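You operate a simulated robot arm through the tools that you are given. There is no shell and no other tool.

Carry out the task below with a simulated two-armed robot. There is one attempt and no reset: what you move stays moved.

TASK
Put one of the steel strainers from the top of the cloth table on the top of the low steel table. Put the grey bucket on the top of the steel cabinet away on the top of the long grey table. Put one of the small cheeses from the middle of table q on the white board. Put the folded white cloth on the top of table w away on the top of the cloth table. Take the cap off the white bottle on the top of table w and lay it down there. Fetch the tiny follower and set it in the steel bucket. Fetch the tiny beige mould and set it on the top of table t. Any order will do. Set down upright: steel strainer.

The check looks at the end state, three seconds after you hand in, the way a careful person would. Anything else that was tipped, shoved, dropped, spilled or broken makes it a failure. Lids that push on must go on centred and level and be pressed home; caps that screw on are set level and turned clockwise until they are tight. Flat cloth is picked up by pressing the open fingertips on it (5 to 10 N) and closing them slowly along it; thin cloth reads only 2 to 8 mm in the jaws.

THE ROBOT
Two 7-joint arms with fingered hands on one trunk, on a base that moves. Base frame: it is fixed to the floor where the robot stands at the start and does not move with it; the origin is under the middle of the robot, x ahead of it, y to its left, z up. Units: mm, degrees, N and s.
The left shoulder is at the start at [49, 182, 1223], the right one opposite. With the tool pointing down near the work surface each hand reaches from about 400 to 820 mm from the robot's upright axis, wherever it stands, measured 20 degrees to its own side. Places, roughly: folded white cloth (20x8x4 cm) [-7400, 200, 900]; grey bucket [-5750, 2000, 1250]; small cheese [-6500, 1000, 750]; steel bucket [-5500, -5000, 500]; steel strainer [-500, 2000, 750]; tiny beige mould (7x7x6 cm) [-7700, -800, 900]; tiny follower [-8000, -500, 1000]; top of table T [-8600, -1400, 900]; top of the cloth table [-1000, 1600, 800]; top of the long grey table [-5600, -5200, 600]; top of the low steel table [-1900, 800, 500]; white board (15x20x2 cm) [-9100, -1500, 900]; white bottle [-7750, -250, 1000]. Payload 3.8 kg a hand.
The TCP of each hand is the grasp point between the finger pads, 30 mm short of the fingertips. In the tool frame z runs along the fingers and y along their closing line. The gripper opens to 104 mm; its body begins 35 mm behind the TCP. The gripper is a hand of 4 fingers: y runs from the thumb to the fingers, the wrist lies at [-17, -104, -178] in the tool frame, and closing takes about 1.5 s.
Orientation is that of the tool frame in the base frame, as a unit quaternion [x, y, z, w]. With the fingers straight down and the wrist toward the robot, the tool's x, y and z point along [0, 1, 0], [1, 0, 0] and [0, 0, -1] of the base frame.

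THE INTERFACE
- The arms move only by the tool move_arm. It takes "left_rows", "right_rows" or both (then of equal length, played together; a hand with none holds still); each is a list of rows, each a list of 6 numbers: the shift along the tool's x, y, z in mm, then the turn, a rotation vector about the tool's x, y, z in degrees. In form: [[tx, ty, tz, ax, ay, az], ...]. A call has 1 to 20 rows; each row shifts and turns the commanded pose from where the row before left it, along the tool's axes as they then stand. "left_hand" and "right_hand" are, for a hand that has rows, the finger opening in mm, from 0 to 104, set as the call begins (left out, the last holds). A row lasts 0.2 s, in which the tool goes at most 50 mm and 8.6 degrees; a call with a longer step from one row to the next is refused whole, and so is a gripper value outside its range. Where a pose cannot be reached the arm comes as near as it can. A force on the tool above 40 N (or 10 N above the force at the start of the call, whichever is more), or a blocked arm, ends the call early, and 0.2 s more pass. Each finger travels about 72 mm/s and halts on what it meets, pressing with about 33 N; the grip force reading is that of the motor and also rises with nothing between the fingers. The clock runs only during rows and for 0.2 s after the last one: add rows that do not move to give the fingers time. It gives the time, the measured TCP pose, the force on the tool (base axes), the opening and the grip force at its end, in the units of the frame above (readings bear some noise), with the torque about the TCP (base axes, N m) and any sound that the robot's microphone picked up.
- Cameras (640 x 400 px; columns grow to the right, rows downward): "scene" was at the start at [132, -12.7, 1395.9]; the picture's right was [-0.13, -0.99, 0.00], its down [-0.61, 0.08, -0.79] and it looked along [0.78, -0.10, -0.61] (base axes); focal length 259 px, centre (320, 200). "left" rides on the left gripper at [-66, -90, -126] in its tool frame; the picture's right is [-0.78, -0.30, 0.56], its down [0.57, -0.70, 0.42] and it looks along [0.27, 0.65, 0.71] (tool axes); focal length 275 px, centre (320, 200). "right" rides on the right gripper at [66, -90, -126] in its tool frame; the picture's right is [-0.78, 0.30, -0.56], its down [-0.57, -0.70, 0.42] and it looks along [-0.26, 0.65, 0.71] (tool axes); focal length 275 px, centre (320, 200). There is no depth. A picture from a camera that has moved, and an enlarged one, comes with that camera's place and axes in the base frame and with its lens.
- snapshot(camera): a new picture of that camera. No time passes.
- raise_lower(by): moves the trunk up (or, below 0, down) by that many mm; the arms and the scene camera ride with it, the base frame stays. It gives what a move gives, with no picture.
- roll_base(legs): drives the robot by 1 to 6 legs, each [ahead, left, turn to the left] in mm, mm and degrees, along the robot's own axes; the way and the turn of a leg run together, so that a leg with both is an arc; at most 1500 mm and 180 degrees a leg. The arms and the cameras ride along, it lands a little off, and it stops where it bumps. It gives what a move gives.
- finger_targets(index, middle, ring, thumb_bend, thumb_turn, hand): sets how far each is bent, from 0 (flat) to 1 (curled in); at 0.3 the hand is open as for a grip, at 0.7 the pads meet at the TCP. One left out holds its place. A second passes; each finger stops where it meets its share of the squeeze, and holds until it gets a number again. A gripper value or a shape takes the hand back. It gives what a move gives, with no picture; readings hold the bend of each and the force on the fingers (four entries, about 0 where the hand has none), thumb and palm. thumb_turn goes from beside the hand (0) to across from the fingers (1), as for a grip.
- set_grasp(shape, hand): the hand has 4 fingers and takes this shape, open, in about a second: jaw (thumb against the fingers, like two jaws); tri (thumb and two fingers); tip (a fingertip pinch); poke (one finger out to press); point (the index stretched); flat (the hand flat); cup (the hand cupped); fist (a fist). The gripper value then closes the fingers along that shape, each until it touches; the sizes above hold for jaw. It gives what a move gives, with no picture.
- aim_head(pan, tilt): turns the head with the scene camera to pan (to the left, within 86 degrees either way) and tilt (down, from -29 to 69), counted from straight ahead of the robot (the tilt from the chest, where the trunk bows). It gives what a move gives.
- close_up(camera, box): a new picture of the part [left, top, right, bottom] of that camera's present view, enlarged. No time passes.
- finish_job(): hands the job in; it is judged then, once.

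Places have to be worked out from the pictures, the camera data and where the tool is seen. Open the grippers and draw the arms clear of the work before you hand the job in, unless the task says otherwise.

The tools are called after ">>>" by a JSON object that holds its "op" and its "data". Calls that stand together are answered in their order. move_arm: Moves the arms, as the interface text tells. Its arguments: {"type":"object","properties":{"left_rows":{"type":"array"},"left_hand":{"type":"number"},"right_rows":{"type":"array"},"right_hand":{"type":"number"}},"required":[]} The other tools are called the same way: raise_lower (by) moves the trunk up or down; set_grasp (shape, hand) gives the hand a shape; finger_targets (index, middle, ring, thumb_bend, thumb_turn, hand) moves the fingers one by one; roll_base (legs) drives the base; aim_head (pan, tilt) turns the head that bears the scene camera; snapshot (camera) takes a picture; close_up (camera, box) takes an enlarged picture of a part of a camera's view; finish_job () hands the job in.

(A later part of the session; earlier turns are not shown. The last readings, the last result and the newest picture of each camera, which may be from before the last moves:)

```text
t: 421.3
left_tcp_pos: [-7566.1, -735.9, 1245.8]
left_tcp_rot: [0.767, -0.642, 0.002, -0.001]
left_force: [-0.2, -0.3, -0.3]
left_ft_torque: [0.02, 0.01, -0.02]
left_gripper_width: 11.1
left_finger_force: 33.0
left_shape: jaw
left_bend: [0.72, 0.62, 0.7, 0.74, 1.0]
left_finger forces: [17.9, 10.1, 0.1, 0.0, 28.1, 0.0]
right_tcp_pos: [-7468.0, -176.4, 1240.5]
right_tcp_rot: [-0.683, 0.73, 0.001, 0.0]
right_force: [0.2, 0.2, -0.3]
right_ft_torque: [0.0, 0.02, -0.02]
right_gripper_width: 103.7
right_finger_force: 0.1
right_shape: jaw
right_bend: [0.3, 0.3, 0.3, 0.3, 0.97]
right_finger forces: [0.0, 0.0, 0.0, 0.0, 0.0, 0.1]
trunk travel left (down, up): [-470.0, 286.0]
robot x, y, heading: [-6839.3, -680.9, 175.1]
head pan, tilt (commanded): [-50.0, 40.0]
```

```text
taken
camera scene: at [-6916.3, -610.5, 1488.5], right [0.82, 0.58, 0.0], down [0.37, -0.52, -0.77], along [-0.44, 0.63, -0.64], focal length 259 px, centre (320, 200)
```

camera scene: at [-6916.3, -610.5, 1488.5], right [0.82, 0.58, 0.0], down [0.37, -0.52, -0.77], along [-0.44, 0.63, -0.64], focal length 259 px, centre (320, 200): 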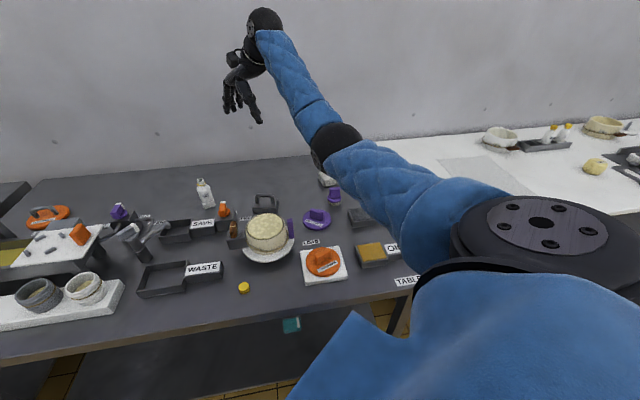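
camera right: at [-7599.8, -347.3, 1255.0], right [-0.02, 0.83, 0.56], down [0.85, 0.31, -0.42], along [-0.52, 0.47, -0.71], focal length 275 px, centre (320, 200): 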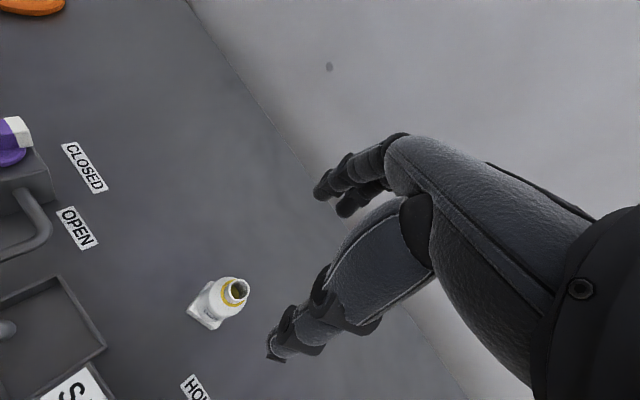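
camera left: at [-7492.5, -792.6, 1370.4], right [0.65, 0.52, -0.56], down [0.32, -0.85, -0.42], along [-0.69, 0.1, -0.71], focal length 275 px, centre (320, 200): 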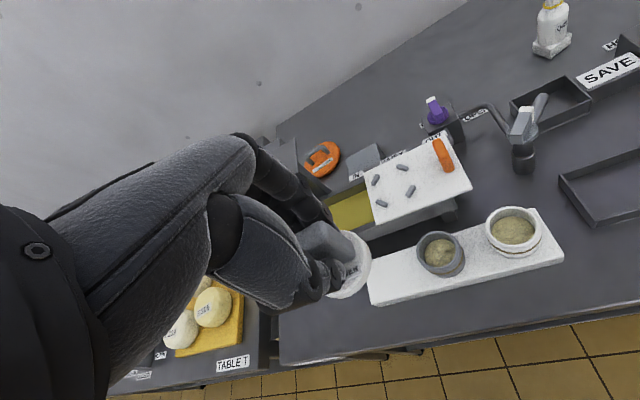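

I go the last bit to the right and closer, then view the cloth.

>>> {"op": "roll_base", "data": {"legs": [[-7, -158, 0]]}}

>>> {"op": "move_arm", "data": {"right_rows": [[-30, 0, 0, 0, 0, 3], [-40, 0, 0, 0, 0, 4], [-45, 0, 0, 0, 0, 4], [-45, 0, 0, 0, 0, 4], [-30, 0, 0, 0, 0, 2], [0, 0, 0, 0, 0, 0]]}}

>>> {"op": "snapshot", "data": {"camera": "scene"}}

>>> {"op": "snapshot", "data": {"camera": "right"}}

```text
t: 422.7
left_tcp_pos: [-7545.9, -576.3, 1244.9]
left_tcp_rot: [0.766, -0.643, 0.002, 0.0]
left_force: [0.4, -0.2, 0.6]
left_ft_torque: [-0.03, 0.02, 0.01]
left_gripper_width: 11.1
left_finger_force: 33.0
left_shape: jaw
left_bend: [0.72, 0.62, 0.7, 0.74, 1.0]
left_finger forces: [18.0, 10.1, 0.1, 0.1, 28.1, 0.0]
right_tcp_pos: [-7445.1, -17.3, 1238.3]
right_tcp_rot: [-0.681, 0.732, 0.0, 0.0]
right_force: [0.6, -0.1, -1.0]
right_ft_torque: [0.0, 0.02, 0.02]
right_gripper_width: 103.7
right_finger_force: 0.1
right_shape: jaw
right_bend: [0.3, 0.3, 0.3, 0.3, 0.97]
right_finger forces: [0.0, 0.0, 0.1, 0.0, 0.1, 0.0]
trunk travel left (down, up): [-470.0, 286.0]
robot x, y, heading: [-6816.9, -524.7, 175.0]
head pan, tilt (commanded): [-50.0, 40.0]
```

```text
t: 424.1
left_tcp_pos: [-7546.0, -576.6, 1244.1]
left_tcp_rot: [0.766, -0.643, 0.001, -0.002]
left_force: [0.4, 0.5, -1.1]
left_ft_torque: [0.04, 0.01, -0.03]
left_gripper_width: 11.1
left_finger_force: 32.6
left_shape: jaw
left_bend: [0.72, 0.62, 0.7, 0.74, 1.0]
left_finger forces: [18.0, 10.1, 0.1, 0.0, 28.1, 0.0]
right_tcp_pos: [-7399.6, 149.5, 1237.2]
right_tcp_rot: [-0.566, 0.825, 0.0, 0.0]
right_force: [0.2, 0.9, 0.3]
right_ft_torque: [0.0, -0.03, -0.01]
right_gripper_width: 103.8
right_finger_force: 0.1
right_shape: jaw
right_bend: [0.3, 0.3, 0.3, 0.3, 0.97]
right_finger forces: [0.1, 0.0, 0.0, 0.1, 0.0, 0.0]
right hand out of reach, approached as far as the arm can: row 4, 5
trunk travel left (down, up): [-470.0, 286.0]
robot x, y, heading: [-6820.6, -524.5, 175.1]
head pan, tilt (commanded): [-50.0, 40.0]
```

```text
taken
camera scene: at [-6896.0, -453.8, 1488.5], right [0.82, 0.57, 0.0], down [0.37, -0.53, -0.77], along [-0.44, 0.63, -0.64], focal length 259 px, centre (320, 200)
```

scene: 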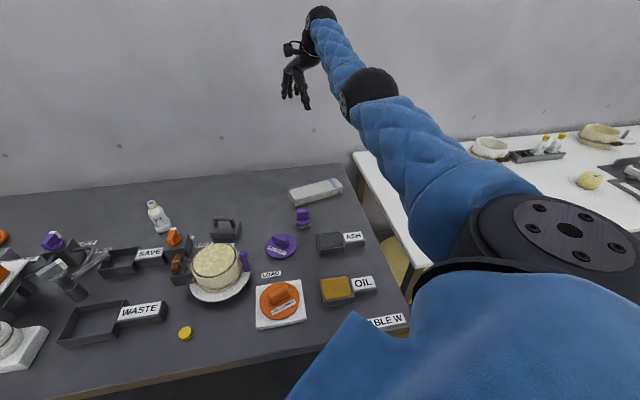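

```text
taken
camera right: at [-7340.4, 54.4, 1362.3], right [0.0, 0.83, 0.56], down [0.86, 0.28, -0.42], along [-0.51, 0.48, -0.71], focal length 275 px, centre (320, 200)
```

right: 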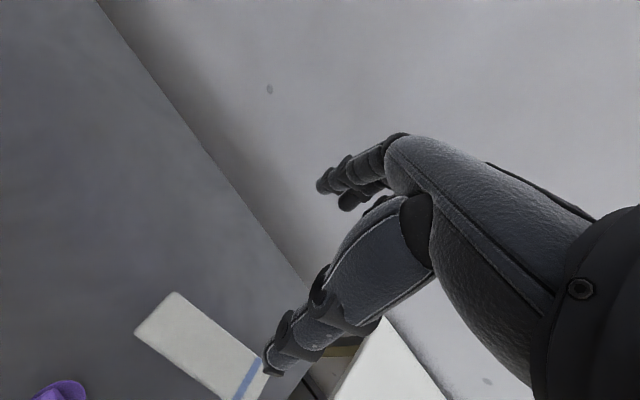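

The cloth's centre is near [-7355, 172], its long side heading ≈61°. I align the jaws across its width, then lower trunk and arm.

>>> {"op": "move_arm", "data": {"right_rows": [[-12, -11, 0, 0, 0, 4], [-12, -11, 10, 0, 0, 4], [-13, -11, 20, 0, 0, 0], [0, 0, 30, 0, 0, 0], [0, 0, 0, 0, 0, 0]]}}

>>> {"op": "raise_lower", "data": {"by": -95}}

>>> {"op": "snapshot", "data": {"camera": "right"}}

>>> {"op": "snapshot", "data": {"camera": "scene"}}

```text
t: 425.3
left_tcp_pos: [-7544.4, -577.2, 1246.0]
left_tcp_rot: [0.765, -0.644, 0.001, -0.001]
left_force: [0.1, -0.5, -0.1]
left_ft_torque: [0.01, -0.01, 0.02]
left_gripper_width: 11.5
left_finger_force: 33.3
left_shape: jaw
left_bend: [0.72, 0.62, 0.7, 0.74, 1.0]
left_finger forces: [18.0, 10.1, 0.0, 0.0, 28.1, 0.0]
right_tcp_pos: [-7354.2, 167.3, 1175.6]
right_tcp_rot: [-0.506, 0.862, 0.001, -0.001]
right_force: [-0.8, 0.0, -0.1]
right_ft_torque: [-0.04, -0.01, 0.0]
right_gripper_width: 103.6
right_finger_force: 0.2
right_shape: jaw
right_bend: [0.3, 0.3, 0.3, 0.3, 0.97]
right_finger forces: [0.0, 0.0, 0.0, 0.1, 0.1, 0.0]
trunk travel left (down, up): [-470.0, 286.0]
robot x, y, heading: [-6820.6, -523.4, 175.0]
head pan, tilt (commanded): [-50.0, 40.0]
```

```text
t: 426.6
left_tcp_pos: [-7545.7, -576.4, 1151.2]
left_tcp_rot: [0.765, -0.644, 0.001, 0.001]
left_force: [-0.5, 0.0, 0.7]
left_ft_torque: [0.05, 0.01, -0.02]
left_gripper_width: 11.4
left_finger_force: 32.4
left_shape: jaw
left_bend: [0.72, 0.62, 0.7, 0.74, 1.0]
left_finger forces: [18.0, 10.2, 0.0, 0.0, 28.1, 0.0]
right_tcp_pos: [-7354.1, 165.8, 1083.1]
right_tcp_rot: [-0.507, 0.862, 0.0, -0.001]
right_force: [0.2, -0.2, 0.4]
right_ft_torque: [0.02, 0.01, 0.03]
right_gripper_width: 103.7
right_finger_force: 0.0
right_shape: jaw
right_bend: [0.3, 0.3, 0.3, 0.3, 0.97]
right_finger forces: [0.1, 0.1, 0.0, 0.1, 0.0, 0.1]
trunk travel left (down, up): [-375.0, 381.0]
robot x, y, heading: [-6819.3, -525.8, 175.2]
head pan, tilt (commanded): [-50.0, 40.0]
```

```text
taken
camera right: at [-7306.8, 63.5, 1208.2], right [0.12, 0.82, 0.56], down [0.89, 0.16, -0.43], along [-0.44, 0.55, -0.71], focal length 275 px, centre (320, 200)
```

right: 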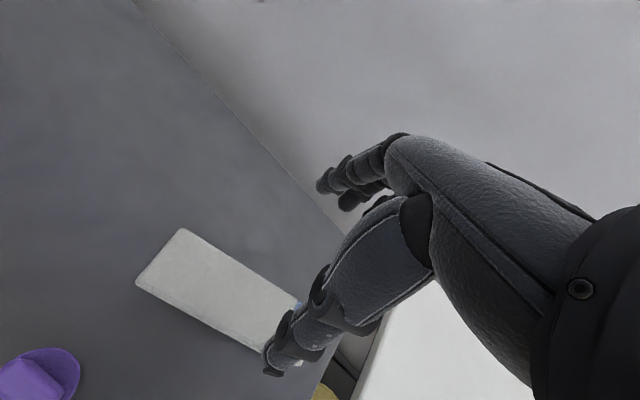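

```text
taken
camera scene: at [-6916.4, -451.8, 1393.0], right [0.82, 0.57, 0.0], down [0.37, -0.53, -0.77], along [-0.44, 0.63, -0.64], focal length 259 px, centre (320, 200)
```

scene: 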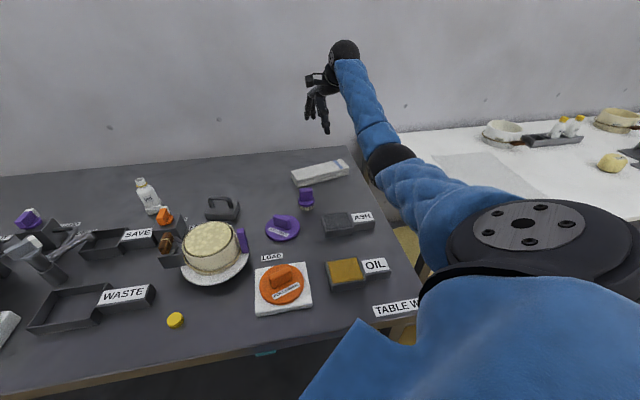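

Jaws are aligned with the cloth's width and centred. I lower to just above it and check.

>>> {"op": "move_arm", "data": {"right_rows": [[-5, 0, 30, 0, 0, 0], [-5, 0, 40, 0, 0, 0], [0, 0, 40, 0, 0, 0], [0, 0, 30, 0, 0, 0], [0, 0, 0, 0, 0, 0]]}}

>>> {"op": "snapshot", "data": {"camera": "right"}}

>>> {"op": "close_up", "data": {"camera": "scene", "box": [250, 80, 450, 205]}}

```text
t: 427.8
left_tcp_pos: [-7545.7, -577.5, 1150.0]
left_tcp_rot: [0.766, -0.643, 0.001, -0.002]
left_force: [0.5, 1.0, -0.7]
left_ft_torque: [-0.01, 0.01, 0.04]
left_gripper_width: 11.4
left_finger_force: 32.5
left_shape: jaw
left_bend: [0.72, 0.62, 0.7, 0.74, 1.0]
left_finger forces: [18.0, 10.1, 0.0, 0.0, 28.2, 0.1]
right_tcp_pos: [-7348.5, 175.8, 943.4]
right_tcp_rot: [-0.506, 0.862, 0.001, 0.0]
right_force: [0.0, -0.1, -0.1]
right_ft_torque: [0.01, 0.03, 0.03]
right_gripper_width: 103.6
right_finger_force: 0.0
right_shape: jaw
right_bend: [0.3, 0.3, 0.3, 0.3, 0.97]
right_finger forces: [0.0, 0.0, 0.0, 0.1, 0.0, 0.0]
trunk travel left (down, up): [-375.0, 381.0]
robot x, y, heading: [-6819.4, -523.3, 175.0]
head pan, tilt (commanded): [-50.0, 40.0]
```

```text
taken
camera right: at [-7302.1, 73.4, 1068.0], right [0.12, 0.82, 0.56], down [0.89, 0.16, -0.43], along [-0.44, 0.55, -0.71], focal length 275 px, centre (320, 200)
```

right: 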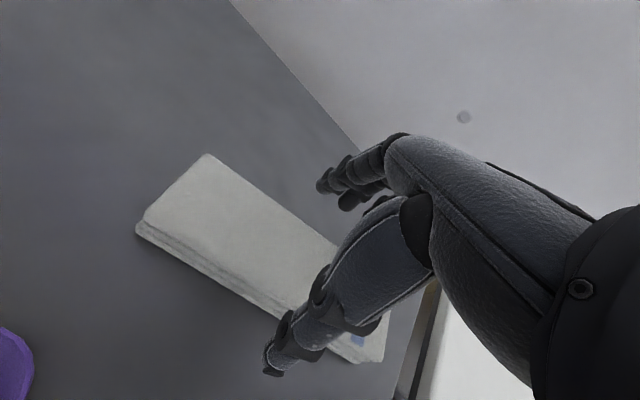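

```text
3.20 times, centred on (350, 142) of scene
camera zoom: at [-6916.9, -451.7, 1392.8], right [0.82, 0.57, 0.0], down [0.37, -0.53, -0.77], along [-0.44, 0.63, -0.64], focal length 830 px, centre (224, 384)
```

zoom: 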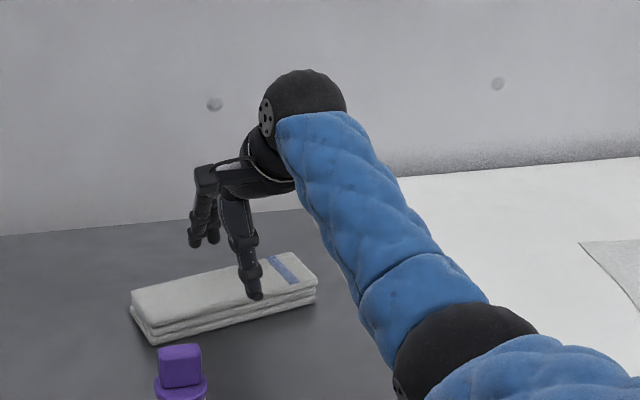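

Thumb and fingers are on either side of the cloth. I lower beside it and close slowly.

>>> {"op": "move_arm", "data": {"right_rows": [[0, 0, 15, 0, 0, 0], [0, 0, 15, 0, 0, 0], [0, 0, 12, 0, 0, 0], [0, 0, 0, 0, 0, 0]]}}

>>> {"op": "snapshot", "data": {"camera": "right"}}

```text
t: 428.8
left_tcp_pos: [-7545.0, -577.1, 1150.0]
left_tcp_rot: [0.766, -0.643, 0.002, -0.001]
left_force: [-0.2, -0.4, -0.5]
left_ft_torque: [-0.03, -0.02, -0.01]
left_gripper_width: 11.5
left_finger_force: 33.1
left_shape: jaw
left_bend: [0.72, 0.62, 0.7, 0.74, 1.0]
left_finger forces: [18.0, 10.1, 0.0, 0.0, 28.0, 0.0]
right_tcp_pos: [-7349.0, 175.6, 899.7]
right_tcp_rot: [-0.507, 0.862, 0.0, 0.0]
right_force: [0.6, 0.1, -0.2]
right_ft_torque: [0.0, 0.0, -0.01]
right_gripper_width: 103.8
right_finger_force: 0.0
right_shape: jaw
right_bend: [0.3, 0.3, 0.3, 0.3, 0.97]
right_finger forces: [0.0, 0.0, 0.0, 0.0, 0.0, 0.0]
trunk travel left (down, up): [-375.0, 381.0]
robot x, y, heading: [-6818.0, -524.6, 174.7]
head pan, tilt (commanded): [-50.0, 40.0]
```

```text
taken
camera right: at [-7302.8, 73.0, 1025.2], right [0.12, 0.82, 0.56], down [0.89, 0.16, -0.42], along [-0.44, 0.55, -0.71], focal length 275 px, centre (320, 200)
```

right: 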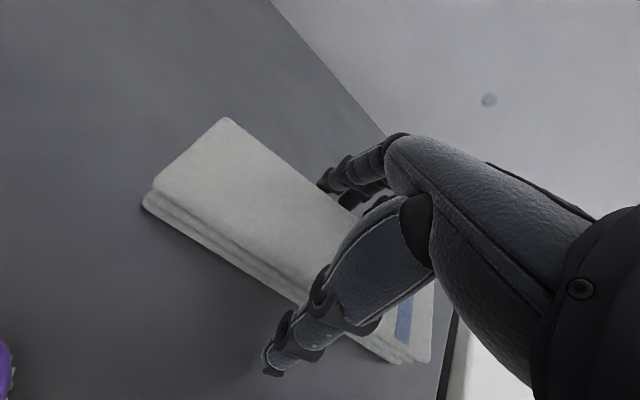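

Well placed. 3 mm lower and close.

>>> {"op": "move_arm", "data": {"right_rows": [[0, 0, 3, 0, 0, 0], [0, 0, 0, 0, 0, 0], [0, 0, 0, 0, 0, 0], [0, 0, 0, 0, 0, 0], [0, 0, 0, 0, 0, 0], [0, 0, 0, 0, 0, 0], [0, 0, 0, 0, 0, 0], [0, 0, 0, 0, 0, 0]], "right_hand": 30}}

>>> {"op": "snapshot", "data": {"camera": "right"}}

```text
t: 430.6
left_tcp_pos: [-7546.0, -577.2, 1150.0]
left_tcp_rot: [0.766, -0.643, 0.002, 0.0]
left_force: [-1.3, 0.0, -0.1]
left_ft_torque: [-0.01, -0.01, -0.04]
left_gripper_width: 11.3
left_finger_force: 32.8
left_shape: jaw
left_bend: [0.72, 0.62, 0.7, 0.74, 1.0]
left_finger forces: [18.0, 10.2, 0.0, 0.0, 28.1, 0.0]
right_tcp_pos: [-7349.4, 174.7, 896.4]
right_tcp_rot: [-0.507, 0.862, 0.001, 0.0]
right_force: [0.2, -0.6, 0.3]
right_ft_torque: [-0.03, -0.04, 0.02]
right_gripper_width: 63.8
right_finger_force: 33.4
right_shape: jaw
right_bend: [0.73, 0.4, 0.37, 0.62, 0.99]
right_finger forces: [16.9, 8.8, 4.1, 0.0, 30.4, 0.1]
trunk travel left (down, up): [-375.0, 381.0]
robot x, y, heading: [-6821.2, -521.9, 175.0]
head pan, tilt (commanded): [-50.0, 40.0]
```

```text
taken
camera right: at [-7302.5, 72.5, 1022.3], right [0.12, 0.82, 0.56], down [0.89, 0.16, -0.42], along [-0.44, 0.55, -0.71], focal length 275 px, centre (320, 200)
```

right: 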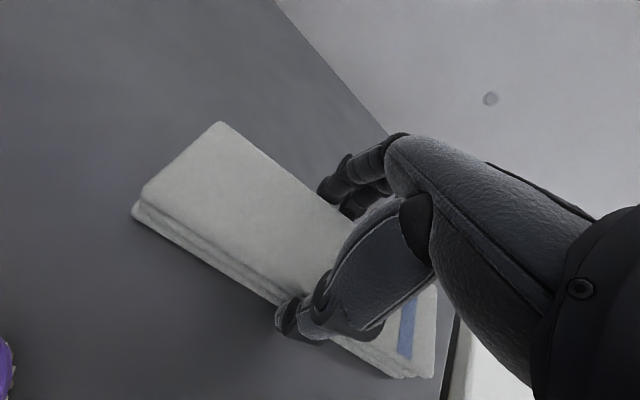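

All three fingers and the thumb hold the cloth. I lift it clear and check.

>>> {"op": "move_arm", "data": {"right_rows": [[0, 0, -8, 0, 0, 0], [0, 0, -20, 0, 0, 0], [0, 0, -40, 0, 0, 0], [0, 0, -40, 0, 0, 0], [0, 0, -40, 0, 0, 0], [0, 0, -40, 0, 0, 0], [0, 0, 0, 0, 0, 0]]}}

>>> {"op": "snapshot", "data": {"camera": "right"}}

>>> {"op": "snapshot", "data": {"camera": "scene"}}

```text
t: 432.2
left_tcp_pos: [-7546.0, -575.7, 1149.7]
left_tcp_rot: [0.765, -0.644, 0.002, 0.0]
left_force: [-0.1, 0.5, -0.2]
left_ft_torque: [-0.01, 0.02, 0.02]
left_gripper_width: 11.3
left_finger_force: 32.9
left_shape: jaw
left_bend: [0.72, 0.62, 0.7, 0.74, 1.0]
left_finger forces: [18.0, 10.0, 0.0, 0.0, 28.1, 0.1]
right_tcp_pos: [-7350.2, 174.2, 1084.6]
right_tcp_rot: [-0.507, 0.862, 0.0, 0.0]
right_force: [-0.6, 0.5, -2.3]
right_ft_torque: [0.03, 0.03, 0.0]
right_gripper_width: 63.6
right_finger_force: 33.0
right_shape: jaw
right_bend: [0.73, 0.4, 0.37, 0.62, 0.99]
right_finger forces: [17.0, 9.0, 4.1, 0.0, 30.2, 0.0]
trunk travel left (down, up): [-375.0, 381.0]
robot x, y, heading: [-6825.4, -528.0, 174.7]
head pan, tilt (commanded): [-50.0, 40.0]
```

```text
taken
camera right: at [-7303.9, 73.3, 1210.8], right [0.12, 0.82, 0.56], down [0.89, 0.16, -0.42], along [-0.44, 0.55, -0.71], focal length 275 px, centre (320, 200)
```

right: 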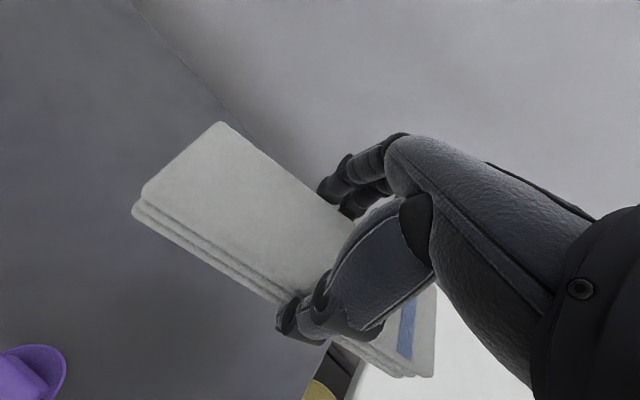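

```text
taken
camera scene: at [-6917.4, -450.9, 1392.6], right [0.82, 0.57, 0.0], down [0.37, -0.53, -0.77], along [-0.44, 0.63, -0.64], focal length 259 px, centre (320, 200)
```

scene: 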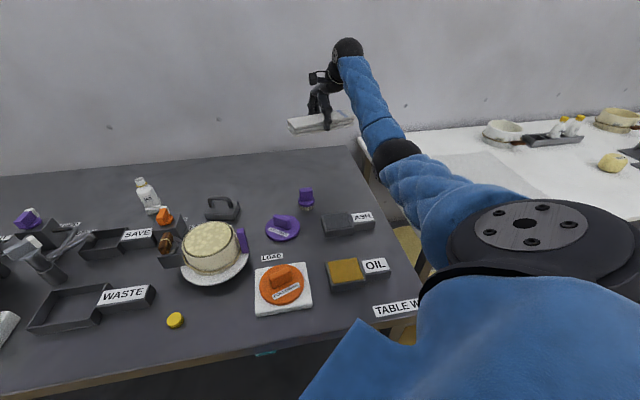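

The cloth hangs level. I back away from table W, then bring the right arm in front for travel.

>>> {"op": "roll_base", "data": {"legs": [[-345, 289, 0]]}}

>>> {"op": "move_arm", "data": {"right_rows": [[30, 10, 0, 0, 0, -5], [40, 15, 0, 0, 0, 0], [40, 15, 0, 0, 0, 0], [45, 15, 0, 0, 0, 0], [45, 15, 0, 0, 0, 0], [45, 15, 0, 0, 0, 0], [45, 15, 0, 0, 0, 0], [45, 10, 0, 0, 0, 0], [45, 10, 0, 0, 0, 0], [30, 0, 0, 0, 0, 0], [0, 0, 0, 0, 0, 0]]}}

>>> {"op": "aim_head", "data": {"pan": 0, "tilt": 25}}

>>> {"op": "snapshot", "data": {"camera": "scene"}}

```text
t: 434.9
left_tcp_pos: [-7225.8, -898.3, 1150.7]
left_tcp_rot: [0.766, -0.643, 0.001, -0.002]
left_force: [0.4, -0.5, 0.5]
left_ft_torque: [0.05, 0.01, 0.01]
left_gripper_width: 11.4
left_finger_force: 33.0
left_shape: jaw
left_bend: [0.72, 0.62, 0.7, 0.74, 1.0]
left_finger forces: [18.0, 10.2, 0.0, 0.1, 28.1, 0.0]
right_tcp_pos: [-7030.4, -146.9, 1085.7]
right_tcp_rot: [-0.507, 0.862, 0.001, 0.0]
right_force: [0.8, -0.3, -2.2]
right_ft_torque: [0.0, 0.05, 0.01]
right_gripper_width: 63.5
right_finger_force: 33.6
right_shape: jaw
right_bend: [0.73, 0.4, 0.37, 0.62, 0.99]
right_finger forces: [17.1, 9.0, 4.1, 0.0, 30.2, 0.1]
trunk travel left (down, up): [-375.0, 381.0]
robot x, y, heading: [-6505.5, -845.4, 175.1]
head pan, tilt (commanded): [-50.0, 40.0]
```

```text
t: 437.3
left_tcp_pos: [-7225.3, -897.3, 1150.4]
left_tcp_rot: [0.766, -0.643, 0.002, -0.001]
left_force: [0.8, -0.1, -0.3]
left_ft_torque: [0.01, 0.0, -0.02]
left_gripper_width: 11.3
left_finger_force: 32.4
left_shape: jaw
left_bend: [0.72, 0.62, 0.7, 0.74, 1.0]
left_finger forces: [18.0, 10.3, 0.0, 0.0, 28.1, 0.0]
right_tcp_pos: [-7245.4, -478.4, 1080.2]
right_tcp_rot: [-0.544, 0.839, 0.0, 0.0]
right_force: [1.4, -0.3, -3.1]
right_ft_torque: [0.01, 0.01, 0.02]
right_gripper_width: 63.6
right_finger_force: 33.1
right_shape: jaw
right_bend: [0.73, 0.4, 0.37, 0.62, 0.99]
right_finger forces: [16.9, 8.9, 4.1, 0.0, 30.0, 0.1]
right hand out of reach, approached as far as the arm can: row 7, 8, 9, 10
trunk travel left (down, up): [-375.0, 381.0]
robot x, y, heading: [-6496.9, -841.8, 175.2]
head pan, tilt (commanded): [-50.0, 40.0]
```

```text
t: 438.5
left_tcp_pos: [-7225.1, -897.3, 1149.7]
left_tcp_rot: [0.766, -0.643, 0.002, 0.0]
left_force: [-0.8, 0.1, -0.4]
left_ft_torque: [0.02, -0.03, 0.02]
left_gripper_width: 11.3
left_finger_force: 32.9
left_shape: jaw
left_bend: [0.72, 0.62, 0.7, 0.74, 1.0]
left_finger forces: [18.0, 10.1, 0.1, 0.0, 28.1, 0.1]
right_tcp_pos: [-7245.7, -476.7, 1081.7]
right_tcp_rot: [-0.544, 0.839, -0.001, 0.0]
right_force: [-0.7, 0.6, -1.8]
right_ft_torque: [0.02, 0.0, -0.05]
right_gripper_width: 63.7
right_finger_force: 32.7
right_shape: jaw
right_bend: [0.73, 0.4, 0.37, 0.62, 0.99]
right_finger forces: [16.9, 9.0, 4.1, 0.0, 30.1, 0.0]
trunk travel left (down, up): [-375.0, 381.0]
robot x, y, heading: [-6498.3, -843.7, 175.1]
head pan, tilt (commanded): [0.0, 25.0]
```

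```text
taken
camera scene: at [-6640.0, -833.6, 1416.0], right [0.09, 1.0, 0.0], down [0.42, -0.04, -0.91], along [-0.9, 0.08, -0.42], focal length 259 px, centre (320, 200)
```

scene: 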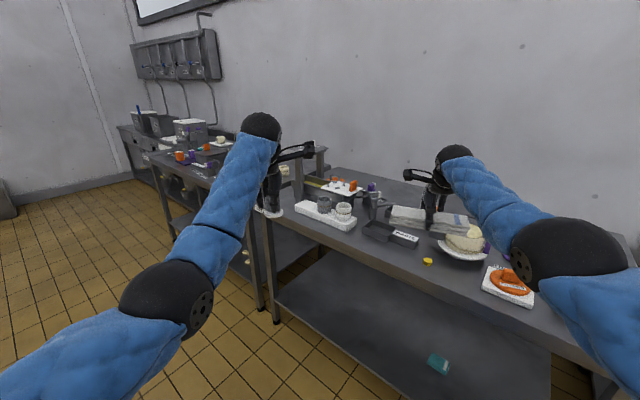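

I draw both hands in a little, then turn right and head east along the tables.

>>> {"op": "move_arm", "data": {"right_rows": [[0, -30, 0, 0, 0, 0], [0, -40, 0, 0, 0, 0], [0, -40, 0, 0, 0, 0], [0, -30, 0, 0, 0, 0]], "left_rows": [[0, -30, 10, 0, 0, 0], [0, -30, 10, 0, 0, 0], [0, -30, 10, 0, 0, 0], [0, -20, 0, 0, 0, 0]]}}

>>> {"op": "roll_base", "data": {"legs": [[0, 0, -128], [1500, 0, 0]]}}

>>> {"op": "aim_head", "data": {"pan": 0, "tilt": 20}}

>>> {"op": "snapshot", "data": {"camera": "scene"}}

```text
t: 439.5
left_tcp_pos: [-7113.9, -880.5, 1121.3]
left_tcp_rot: [0.766, -0.643, 0.0, 0.0]
left_force: [1.1, 0.5, -1.2]
left_ft_torque: [-0.03, 0.03, 0.0]
left_gripper_width: 11.3
left_finger_force: 32.9
left_shape: jaw
left_bend: [0.72, 0.62, 0.7, 0.74, 1.0]
left_finger forces: [18.0, 10.1, 0.0, 0.0, 28.1, 0.0]
right_tcp_pos: [-7115.7, -533.5, 1081.9]
right_tcp_rot: [-0.546, 0.838, 0.0, 0.0]
right_force: [0.3, -0.5, -1.2]
right_ft_torque: [0.0, -0.01, 0.0]
right_gripper_width: 63.4
right_finger_force: 32.7
right_shape: jaw
right_bend: [0.73, 0.4, 0.37, 0.63, 0.99]
right_finger forces: [16.9, 9.0, 4.2, 0.0, 29.9, 0.1]
trunk travel left (down, up): [-375.0, 381.0]
robot x, y, heading: [-6497.9, -846.7, 174.9]
head pan, tilt (commanded): [0.0, 25.0]
```

```text
t: 452.2
left_tcp_pos: [-5093.2, 704.1, 1120.8]
left_tcp_rot: [0.257, 0.967, 0.0, 0.0]
left_force: [-0.8, 0.0, -0.4]
left_ft_torque: [0.05, -0.03, 0.02]
left_gripper_width: 11.3
left_finger_force: 32.9
left_shape: jaw
left_bend: [0.72, 0.62, 0.7, 0.75, 1.0]
left_finger forces: [17.6, 9.9, 0.1, 0.1, 27.5, 0.0]
right_tcp_pos: [-4826.9, 483.7, 1080.3]
right_tcp_rot: [0.528, 0.849, -0.001, 0.0]
right_force: [0.4, 0.6, -3.1]
right_ft_torque: [0.01, 0.0, 0.0]
right_gripper_width: 62.4
right_finger_force: 33.1
right_shape: jaw
right_bend: [0.73, 0.41, 0.37, 0.63, 0.99]
right_finger forces: [16.6, 8.6, 4.1, 0.0, 29.4, 0.1]
trunk travel left (down, up): [-375.0, 381.0]
robot x, y, heading: [-5459.8, 208.1, 45.4]
head pan, tilt (commanded): [0.0, 25.0]
```

```text
t: 452.8
left_tcp_pos: [-5093.8, 703.5, 1121.2]
left_tcp_rot: [0.258, 0.966, -0.001, -0.001]
left_force: [0.2, 0.2, 0.1]
left_ft_torque: [0.0, 0.0, -0.03]
left_gripper_width: 11.2
left_finger_force: 32.8
left_shape: jaw
left_bend: [0.72, 0.62, 0.7, 0.75, 1.0]
left_finger forces: [17.7, 9.9, 0.0, 0.0, 27.5, 0.0]
right_tcp_pos: [-4826.4, 484.8, 1080.7]
right_tcp_rot: [0.529, 0.849, 0.0, 0.0]
right_force: [0.3, 0.2, -1.6]
right_ft_torque: [0.01, 0.0, -0.01]
right_gripper_width: 62.6
right_finger_force: 32.8
right_shape: jaw
right_bend: [0.73, 0.41, 0.37, 0.63, 0.99]
right_finger forces: [16.6, 8.7, 4.2, 0.1, 29.4, 0.0]
trunk travel left (down, up): [-375.0, 381.0]
robot x, y, heading: [-5458.1, 209.7, 45.1]
head pan, tilt (commanded): [0.0, 20.0]
```

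```text
taken
camera scene: at [-5363.5, 306.6, 1424.1], right [0.71, -0.7, 0.0], down [-0.24, -0.24, -0.94], along [0.66, 0.67, -0.34], focal length 259 px, centre (320, 200)
```

scene: 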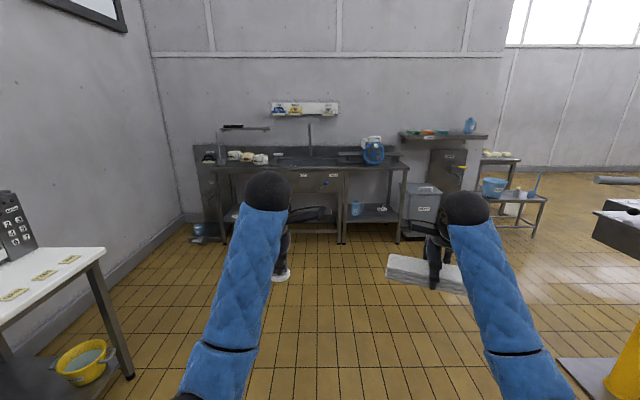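

The way east is clear (hoist at right). I drive to the gap between hoist and sinks, then on toward the start area.

>>> {"op": "roll_base", "data": {"legs": [[0, 0, -27], [1100, 0, 0], [1000, 0, 0], [0, 0, -60]]}}

>>> {"op": "aim_head", "data": {"pan": 10, "tilt": 22}}

>>> {"op": "snapshot", "data": {"camera": "scene"}}

```text
t: 467.4
left_tcp_pos: [-2918.2, 552.1, 1121.9]
left_tcp_rot: [0.848, 0.529, 0.0, -0.002]
left_force: [0.8, -0.3, -1.0]
left_ft_torque: [0.03, 0.0, -0.01]
left_gripper_width: 11.2
left_finger_force: 33.5
left_shape: jaw
left_bend: [0.72, 0.62, 0.7, 0.75, 1.0]
left_finger forces: [17.5, 9.8, 0.0, 0.0, 27.2, 0.0]
right_tcp_pos: [-3119.2, 270.8, 1081.1]
right_tcp_rot: [0.966, 0.259, 0.0, -0.001]
right_force: [0.1, -0.2, -2.2]
right_ft_torque: [-0.01, -0.01, 0.01]
right_gripper_width: 62.4
right_finger_force: 33.2
right_shape: jaw
right_bend: [0.73, 0.41, 0.38, 0.63, 0.99]
right_finger forces: [16.5, 8.6, 4.1, 0.0, 29.2, 0.0]
trunk travel left (down, up): [-375.0, 381.0]
robot x, y, heading: [-3433.4, 886.5, -40.9]
head pan, tilt (commanded): [0.0, 20.0]
```

```text
t: 468.1
left_tcp_pos: [-2918.1, 551.8, 1121.6]
left_tcp_rot: [0.848, 0.53, 0.0, -0.002]
left_force: [-0.1, 0.1, 0.5]
left_ft_torque: [-0.02, 0.03, 0.0]
left_gripper_width: 11.6
left_finger_force: 33.1
left_shape: jaw
left_bend: [0.72, 0.62, 0.7, 0.75, 1.0]
left_finger forces: [17.5, 9.7, 0.0, 0.0, 27.1, 0.0]
right_tcp_pos: [-3118.9, 271.0, 1080.9]
right_tcp_rot: [0.966, 0.259, 0.0, 0.0]
right_force: [-0.4, 0.3, -2.4]
right_ft_torque: [0.01, 0.02, 0.01]
right_gripper_width: 62.4
right_finger_force: 33.3
right_shape: jaw
right_bend: [0.73, 0.41, 0.38, 0.63, 0.99]
right_finger forces: [16.5, 8.5, 4.1, 0.0, 29.1, 0.1]
trunk travel left (down, up): [-375.0, 381.0]
robot x, y, heading: [-3435.1, 884.1, -40.8]
head pan, tilt (commanded): [10.0, 22.0]
```

```text
taken
camera scene: at [-3322.6, 805.9, 1420.9], right [-0.51, -0.86, 0.0], down [-0.32, 0.19, -0.93], along [0.8, -0.48, -0.37], focal length 259 px, centre (320, 200)
```

scene: 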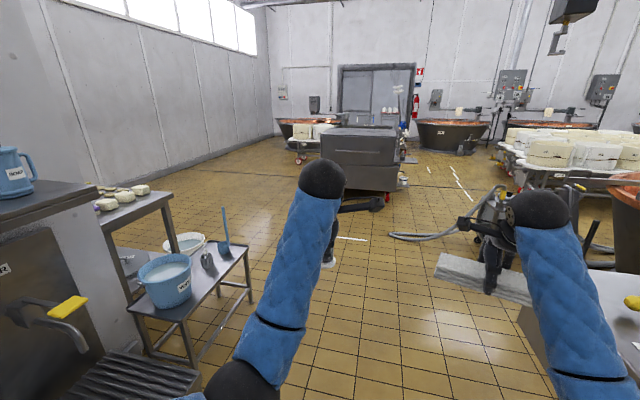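

The hoist's control box is close on my right. I look at it to judge the clearance.

>>> {"op": "aim_head", "data": {"pan": -35, "tilt": 35}}

>>> {"op": "snapshot", "data": {"camera": "scene"}}

>>> {"op": "aim_head", "data": {"pan": 45, "tilt": 30}}

>>> {"op": "snapshot", "data": {"camera": "scene"}}

```text
t: 469.2
left_tcp_pos: [-2917.5, 551.3, 1120.6]
left_tcp_rot: [0.848, 0.53, 0.0, -0.002]
left_force: [0.0, -0.5, -0.4]
left_ft_torque: [0.02, -0.01, 0.02]
left_gripper_width: 11.4
left_finger_force: 32.4
left_shape: jaw
left_bend: [0.72, 0.62, 0.7, 0.75, 1.0]
left_finger forces: [17.5, 9.7, 0.1, 0.0, 27.2, 0.1]
right_tcp_pos: [-3118.9, 270.2, 1082.0]
right_tcp_rot: [0.966, 0.259, -0.001, 0.0]
right_force: [0.6, 0.5, -1.8]
right_ft_torque: [0.01, -0.02, 0.05]
right_gripper_width: 61.9
right_finger_force: 33.0
right_shape: jaw
right_bend: [0.73, 0.41, 0.38, 0.63, 0.99]
right_finger forces: [16.5, 8.5, 4.1, 0.1, 29.1, 0.1]
trunk travel left (down, up): [-375.0, 381.0]
robot x, y, heading: [-3438.1, 888.0, -41.0]
head pan, tilt (commanded): [-35.0, 35.0]
```

```text
taken
camera scene: at [-3380.7, 768.3, 1400.3], right [-0.97, -0.24, 0.0], down [-0.14, 0.56, -0.82], along [0.2, -0.79, -0.57], focal length 259 px, centre (320, 200)
```

scene: 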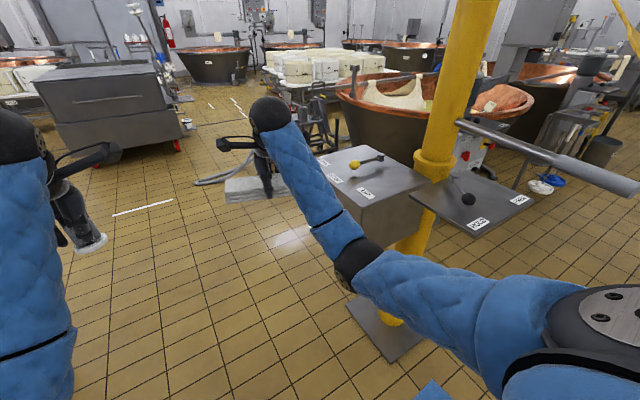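

```text
t: 470.8
left_tcp_pos: [-2918.2, 551.5, 1121.0]
left_tcp_rot: [0.848, 0.53, 0.0, -0.002]
left_force: [-0.6, -0.4, -0.3]
left_ft_torque: [0.0, -0.02, 0.0]
left_gripper_width: 11.2
left_finger_force: 32.9
left_shape: jaw
left_bend: [0.72, 0.62, 0.7, 0.75, 1.0]
left_finger forces: [17.5, 9.7, 0.0, 0.0, 27.2, 0.1]
right_tcp_pos: [-3120.4, 271.3, 1082.5]
right_tcp_rot: [0.966, 0.259, 0.0, 0.001]
right_force: [-0.7, -0.8, -3.0]
right_ft_torque: [-0.04, 0.01, 0.01]
right_gripper_width: 62.4
right_finger_force: 33.2
right_shape: jaw
right_bend: [0.73, 0.41, 0.38, 0.63, 0.99]
right_finger forces: [16.6, 8.5, 4.1, 0.0, 29.1, 0.1]
trunk travel left (down, up): [-375.0, 381.0]
robot x, y, heading: [-3438.6, 887.6, -40.9]
head pan, tilt (commanded): [45.0, 30.0]
```

```text
taken
camera scene: at [-3312.0, 860.1, 1408.1], right [0.07, -1.0, 0.0], down [-0.5, -0.04, -0.87], along [0.86, 0.06, -0.5], focal length 259 px, centre (320, 200)
```

scene: 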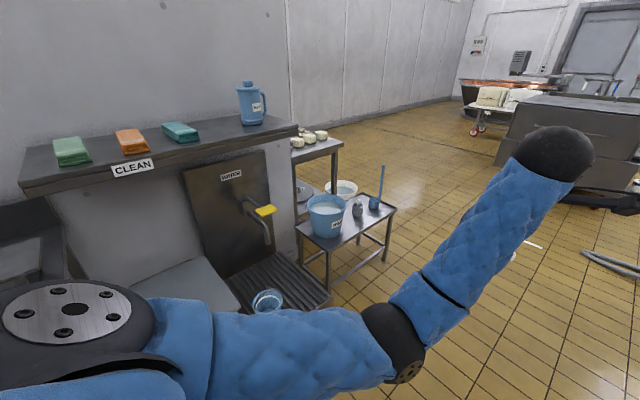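

There is about 200 mm clearance. I go ahead along the gap, then turn east.

>>> {"op": "roll_base", "data": {"legs": [[1300, 40, 0], [0, 0, 41], [1000, 0, 0], [800, 0, 0]]}}

>>> {"op": "aim_head", "data": {"pan": 40, "tilt": 30}}

>>> {"op": "snapshot", "data": {"camera": "scene"}}

```text
t: 488.0
left_tcp_pos: [10.4, 240.4, 1120.2]
left_tcp_rot: [0.595, 0.803, -0.001, -0.002]
left_force: [-0.1, -0.1, -0.5]
left_ft_torque: [0.0, 0.01, -0.01]
left_gripper_width: 11.1
left_finger_force: 32.9
left_shape: jaw
left_bend: [0.72, 0.62, 0.7, 0.75, 1.0]
left_finger forces: [17.4, 9.7, 0.0, 0.0, 27.1, 0.0]
right_tcp_pos: [53.5, -102.6, 1081.3]
right_tcp_rot: [0.804, 0.594, 0.001, 0.0]
right_force: [-0.1, 0.1, -3.0]
right_ft_torque: [0.03, 0.0, 0.0]
right_gripper_width: 62.1
right_finger_force: 32.7
right_shape: jaw
right_bend: [0.73, 0.41, 0.38, 0.63, 0.99]
right_finger forces: [16.5, 8.5, 4.1, 0.0, 29.1, 0.0]
trunk travel left (down, up): [-375.0, 381.0]
robot x, y, heading: [-596.0, 132.2, 1.7]
head pan, tilt (commanded): [45.0, 30.0]
```

```text
t: 488.7
left_tcp_pos: [9.4, 240.4, 1121.8]
left_tcp_rot: [0.596, 0.803, -0.001, -0.002]
left_force: [0.0, -0.3, -0.2]
left_ft_torque: [0.0, 0.0, 0.0]
left_gripper_width: 11.2
left_finger_force: 32.7
left_shape: jaw
left_bend: [0.72, 0.62, 0.7, 0.75, 1.0]
left_finger forces: [17.3, 9.7, 0.0, 0.0, 27.1, 0.0]
right_tcp_pos: [54.0, -102.5, 1082.0]
right_tcp_rot: [0.805, 0.593, 0.0, 0.0]
right_force: [-0.4, -0.1, -1.6]
right_ft_torque: [0.0, 0.02, -0.02]
right_gripper_width: 62.2
right_finger_force: 33.2
right_shape: jaw
right_bend: [0.73, 0.41, 0.38, 0.63, 0.99]
right_finger forces: [16.6, 8.6, 4.1, 0.0, 29.1, 0.0]
trunk travel left (down, up): [-375.0, 381.0]
robot x, y, heading: [-594.8, 134.2, 1.8]
head pan, tilt (commanded): [40.0, 30.0]
```

```text
taken
camera scene: at [-484.0, 193.0, 1408.1], right [0.67, -0.74, 0.0], down [-0.37, -0.33, -0.87], along [0.64, 0.58, -0.5], focal length 259 px, centre (320, 200)
```

scene: 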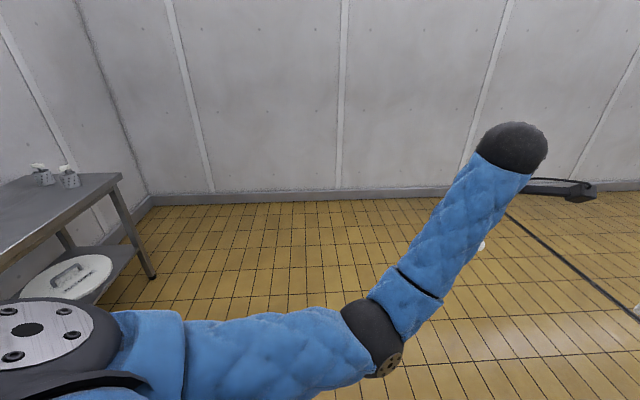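

I'm back near the start area. I drive round to the cloth table's right part and face it.

>>> {"op": "roll_base", "data": {"legs": [[0, 0, 56], [850, 0, 0], [0, 0, 77]]}}

>>> {"op": "aim_head", "data": {"pan": -5, "tilt": 35}}

>>> {"op": "snapshot", "data": {"camera": "scene"}}

```text
t: 499.0
left_tcp_pos: [-662.7, 1211.5, 1121.3]
left_tcp_rot: [-0.507, 0.862, -0.002, 0.001]
left_force: [-1.0, -0.3, -0.5]
left_ft_torque: [0.0, -0.03, 0.0]
left_gripper_width: 11.1
left_finger_force: 32.9
left_shape: jaw
left_bend: [0.72, 0.62, 0.7, 0.75, 1.0]
left_finger forces: [17.1, 9.5, 0.0, 0.0, 26.6, 0.0]
right_tcp_pos: [-446.6, 1480.3, 1081.8]
right_tcp_rot: [-0.233, 0.973, 0.0, 0.0]
right_force: [1.3, -0.1, -1.6]
right_ft_torque: [0.01, -0.01, 0.02]
right_gripper_width: 61.7
right_finger_force: 32.8
right_shape: jaw
right_bend: [0.73, 0.41, 0.38, 0.64, 0.99]
right_finger forces: [16.3, 8.3, 4.0, 0.0, 28.8, 0.0]
trunk travel left (down, up): [-375.0, 381.0]
robot x, y, heading: [-159.9, 847.5, 136.1]
head pan, tilt (commanded): [40.0, 30.0]
```

```text
t: 500.1
left_tcp_pos: [-663.4, 1211.3, 1122.0]
left_tcp_rot: [-0.506, 0.862, -0.002, 0.001]
left_force: [-0.2, 0.6, -1.1]
left_ft_torque: [-0.03, 0.01, 0.01]
left_gripper_width: 11.3
left_finger_force: 33.2
left_shape: jaw
left_bend: [0.72, 0.62, 0.7, 0.75, 1.0]
left_finger forces: [17.2, 9.5, 0.0, 0.1, 26.6, 0.0]
right_tcp_pos: [-447.3, 1481.2, 1081.0]
right_tcp_rot: [-0.232, 0.973, -0.001, 0.0]
right_force: [0.2, 0.4, -2.5]
right_ft_torque: [0.02, 0.0, 0.03]
right_gripper_width: 61.8
right_finger_force: 33.0
right_shape: jaw
right_bend: [0.73, 0.41, 0.38, 0.64, 0.99]
right_finger forces: [16.3, 8.3, 4.1, 0.1, 28.8, 0.1]
trunk travel left (down, up): [-375.0, 381.0]
robot x, y, heading: [-162.7, 847.4, 136.1]
head pan, tilt (commanded): [-5.0, 35.0]
```

```text
taken
camera scene: at [-255.7, 947.6, 1400.3], right [0.75, 0.66, 0.0], down [0.38, -0.43, -0.82], along [-0.54, 0.62, -0.57], focal length 259 px, centre (320, 200)
```

scene: 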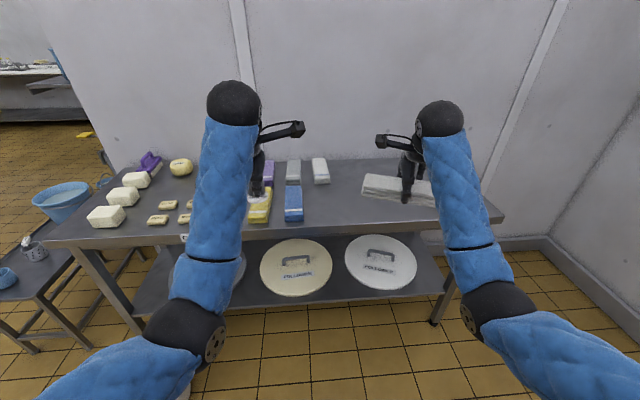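

The right hand's cloth is headed for the free area where the strainer stood. I drive in 400 mm and look down at it.

>>> {"op": "roll_base", "data": {"legs": [[395, -30, 0]]}}

>>> {"op": "move_arm", "data": {"right_rows": [[0, 0, 0, 0, 0, -6], [0, 0, 0, 0, 0, -7], [0, 0, 0, 0, 0, -6], [0, 0, 0, 0, 0, 0]]}}

>>> {"op": "aim_head", "data": {"pan": -12, "tilt": 45}}

>>> {"op": "snapshot", "data": {"camera": "scene"}}

>>> {"op": "snapshot", "data": {"camera": "right"}}

```text
t: 502.6
left_tcp_pos: [-928.6, 1515.4, 1121.0]
left_tcp_rot: [-0.505, 0.863, -0.002, 0.0]
left_force: [0.3, 0.5, -0.1]
left_ft_torque: [-0.03, 0.01, 0.02]
left_gripper_width: 11.0
left_finger_force: 32.6
left_shape: jaw
left_bend: [0.72, 0.62, 0.7, 0.75, 1.0]
left_finger forces: [17.1, 9.5, 0.0, 0.0, 26.6, 0.1]
right_tcp_pos: [-711.8, 1783.9, 1080.7]
right_tcp_rot: [-0.231, 0.973, -0.001, 0.0]
right_force: [0.1, 0.9, -2.9]
right_ft_torque: [-0.01, 0.01, 0.04]
right_gripper_width: 61.6
right_finger_force: 33.5
right_shape: jaw
right_bend: [0.73, 0.41, 0.38, 0.64, 0.99]
right_finger forces: [16.4, 8.4, 4.1, 0.1, 28.8, 0.1]
trunk travel left (down, up): [-375.0, 381.0]
robot x, y, heading: [-429.9, 1150.2, 135.4]
head pan, tilt (commanded): [-5.0, 35.0]
```

```text
t: 503.6
left_tcp_pos: [-928.9, 1515.2, 1121.8]
left_tcp_rot: [-0.504, 0.864, -0.002, 0.0]
left_force: [-0.7, 0.0, -0.2]
left_ft_torque: [0.03, -0.03, -0.01]
left_gripper_width: 11.0
left_finger_force: 32.8
left_shape: jaw
left_bend: [0.72, 0.62, 0.7, 0.75, 1.0]
left_finger forces: [17.1, 9.5, 0.0, 0.0, 26.6, 0.0]
right_tcp_pos: [-711.3, 1784.0, 1081.0]
right_tcp_rot: [-0.388, 0.922, -0.001, 0.0]
right_force: [0.4, 0.1, -1.7]
right_ft_torque: [-0.02, 0.0, 0.0]
right_gripper_width: 61.8
right_finger_force: 33.1
right_shape: jaw
right_bend: [0.73, 0.41, 0.38, 0.64, 0.99]
right_finger forces: [16.4, 8.3, 4.1, 0.0, 28.8, 0.1]
trunk travel left (down, up): [-375.0, 381.0]
robot x, y, heading: [-430.4, 1150.5, 135.7]
head pan, tilt (commanded): [-5.0, 35.0]
```

```text
t: 504.3
left_tcp_pos: [-928.5, 1514.7, 1121.7]
left_tcp_rot: [-0.505, 0.863, -0.001, 0.0]
left_force: [0.4, 0.0, -0.2]
left_ft_torque: [0.03, 0.0, 0.01]
left_gripper_width: 11.0
left_finger_force: 33.3
left_shape: jaw
left_bend: [0.72, 0.62, 0.7, 0.75, 1.0]
left_finger forces: [17.1, 9.5, 0.0, 0.0, 26.6, 0.0]
right_tcp_pos: [-709.9, 1784.2, 1079.9]
right_tcp_rot: [-0.389, 0.921, 0.0, -0.001]
right_force: [0.1, 0.4, -1.6]
right_ft_torque: [-0.02, -0.01, -0.02]
right_gripper_width: 61.6
right_finger_force: 33.3
right_shape: jaw
right_bend: [0.73, 0.41, 0.38, 0.64, 0.99]
right_finger forces: [16.4, 8.2, 4.1, 0.0, 28.8, 0.0]
trunk travel left (down, up): [-375.0, 381.0]
robot x, y, heading: [-428.0, 1153.0, 135.6]
head pan, tilt (commanded): [-12.0, 45.0]
```

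```text
taken
camera scene: at [-510.4, 1250.1, 1385.5], right [0.83, 0.56, 0.0], down [0.39, -0.59, -0.71], along [-0.39, 0.59, -0.71], focal length 259 px, centre (320, 200)
```

scene: 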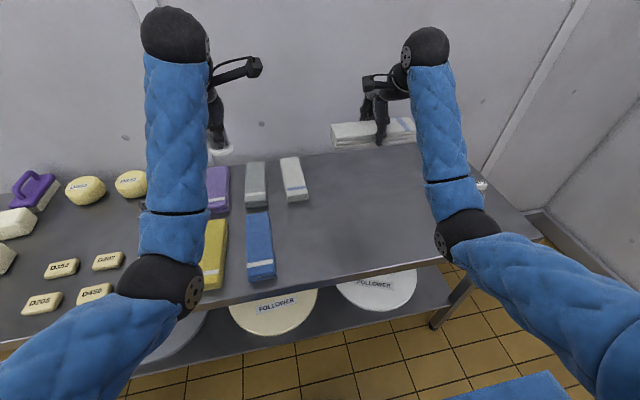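

```text
taken
camera right: at [-692.7, 1672.3, 1206.8], right [0.33, 0.76, 0.56], down [0.9, -0.08, -0.42], along [-0.28, 0.64, -0.71], focal length 275 px, centre (320, 200)
```

right: 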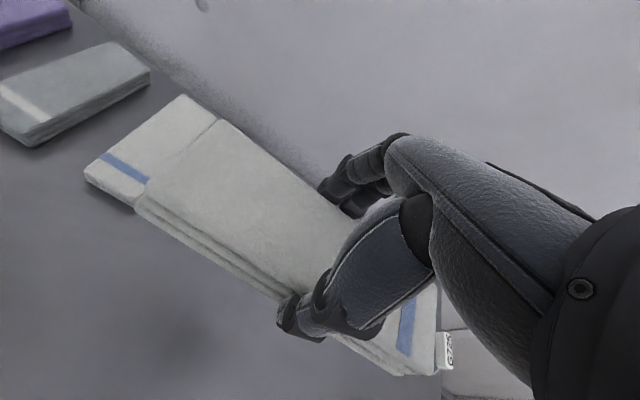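

The landing area is free: clear of the other white cloth at left and the strainers at right. I shift 35 mm right and lower.

>>> {"op": "move_arm", "data": {"right_rows": [[-17, 0, 20, 0, 0, 0], [-18, 0, 35, 0, 0, 0], [0, 0, 40, 0, 0, 0], [0, 0, 40, 0, 0, 0], [0, 0, 40, 0, 0, 0], [0, 0, 30, 0, 0, 0], [0, 0, 10, 0, 0, 0], [0, 0, 0, 0, 0, 0]]}}

>>> {"op": "snapshot", "data": {"camera": "right"}}

>>> {"op": "snapshot", "data": {"camera": "scene"}}

```text
t: 506.1
left_tcp_pos: [-928.7, 1514.5, 1121.0]
left_tcp_rot: [-0.504, 0.863, -0.001, 0.0]
left_force: [0.3, -0.5, 0.1]
left_ft_torque: [0.02, 0.0, 0.02]
left_gripper_width: 10.9
left_finger_force: 33.4
left_shape: jaw
left_bend: [0.72, 0.62, 0.7, 0.75, 1.0]
left_finger forces: [17.1, 9.5, 0.0, 0.0, 26.6, 0.0]
right_tcp_pos: [-685.0, 1808.2, 867.2]
right_tcp_rot: [-0.388, 0.922, 0.0, 0.0]
right_force: [-0.1, -0.7, -2.6]
right_ft_torque: [0.06, 0.01, 0.0]
right_gripper_width: 61.3
right_finger_force: 33.2
right_shape: jaw
right_bend: [0.73, 0.41, 0.38, 0.64, 0.99]
right_finger forces: [16.4, 8.4, 4.0, 0.0, 28.8, 0.0]
trunk travel left (down, up): [-375.0, 381.0]
robot x, y, heading: [-429.6, 1149.4, 135.7]
head pan, tilt (commanded): [-12.0, 45.0]
```

```text
taken
camera right: at [-667.4, 1698.0, 992.3], right [0.33, 0.76, 0.56], down [0.9, -0.08, -0.42], along [-0.28, 0.64, -0.71], focal length 275 px, centre (320, 200)
```

right: 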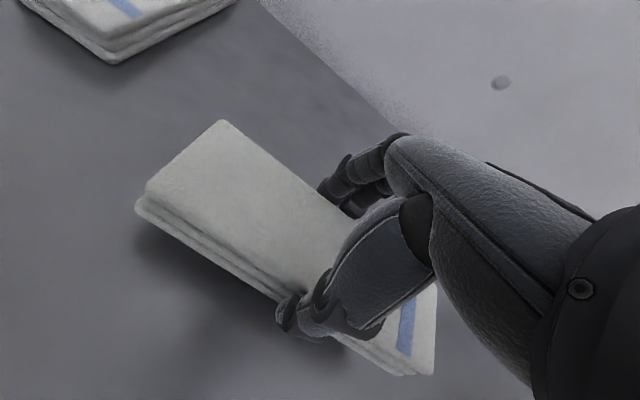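

```text
taken
camera scene: at [-510.3, 1250.1, 1385.5], right [0.83, 0.56, 0.0], down [0.39, -0.59, -0.71], along [-0.39, 0.59, -0.71], focal length 259 px, centre (320, 200)
```

scene: 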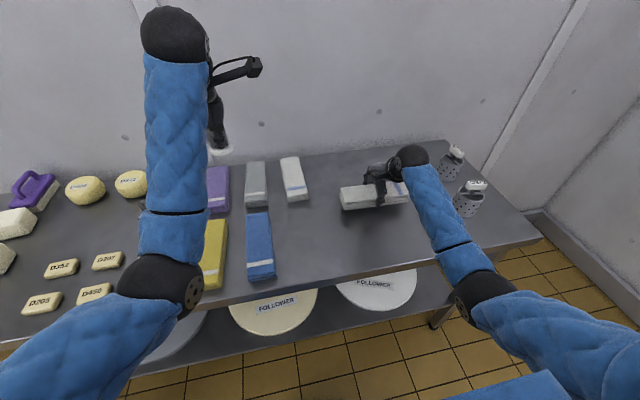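

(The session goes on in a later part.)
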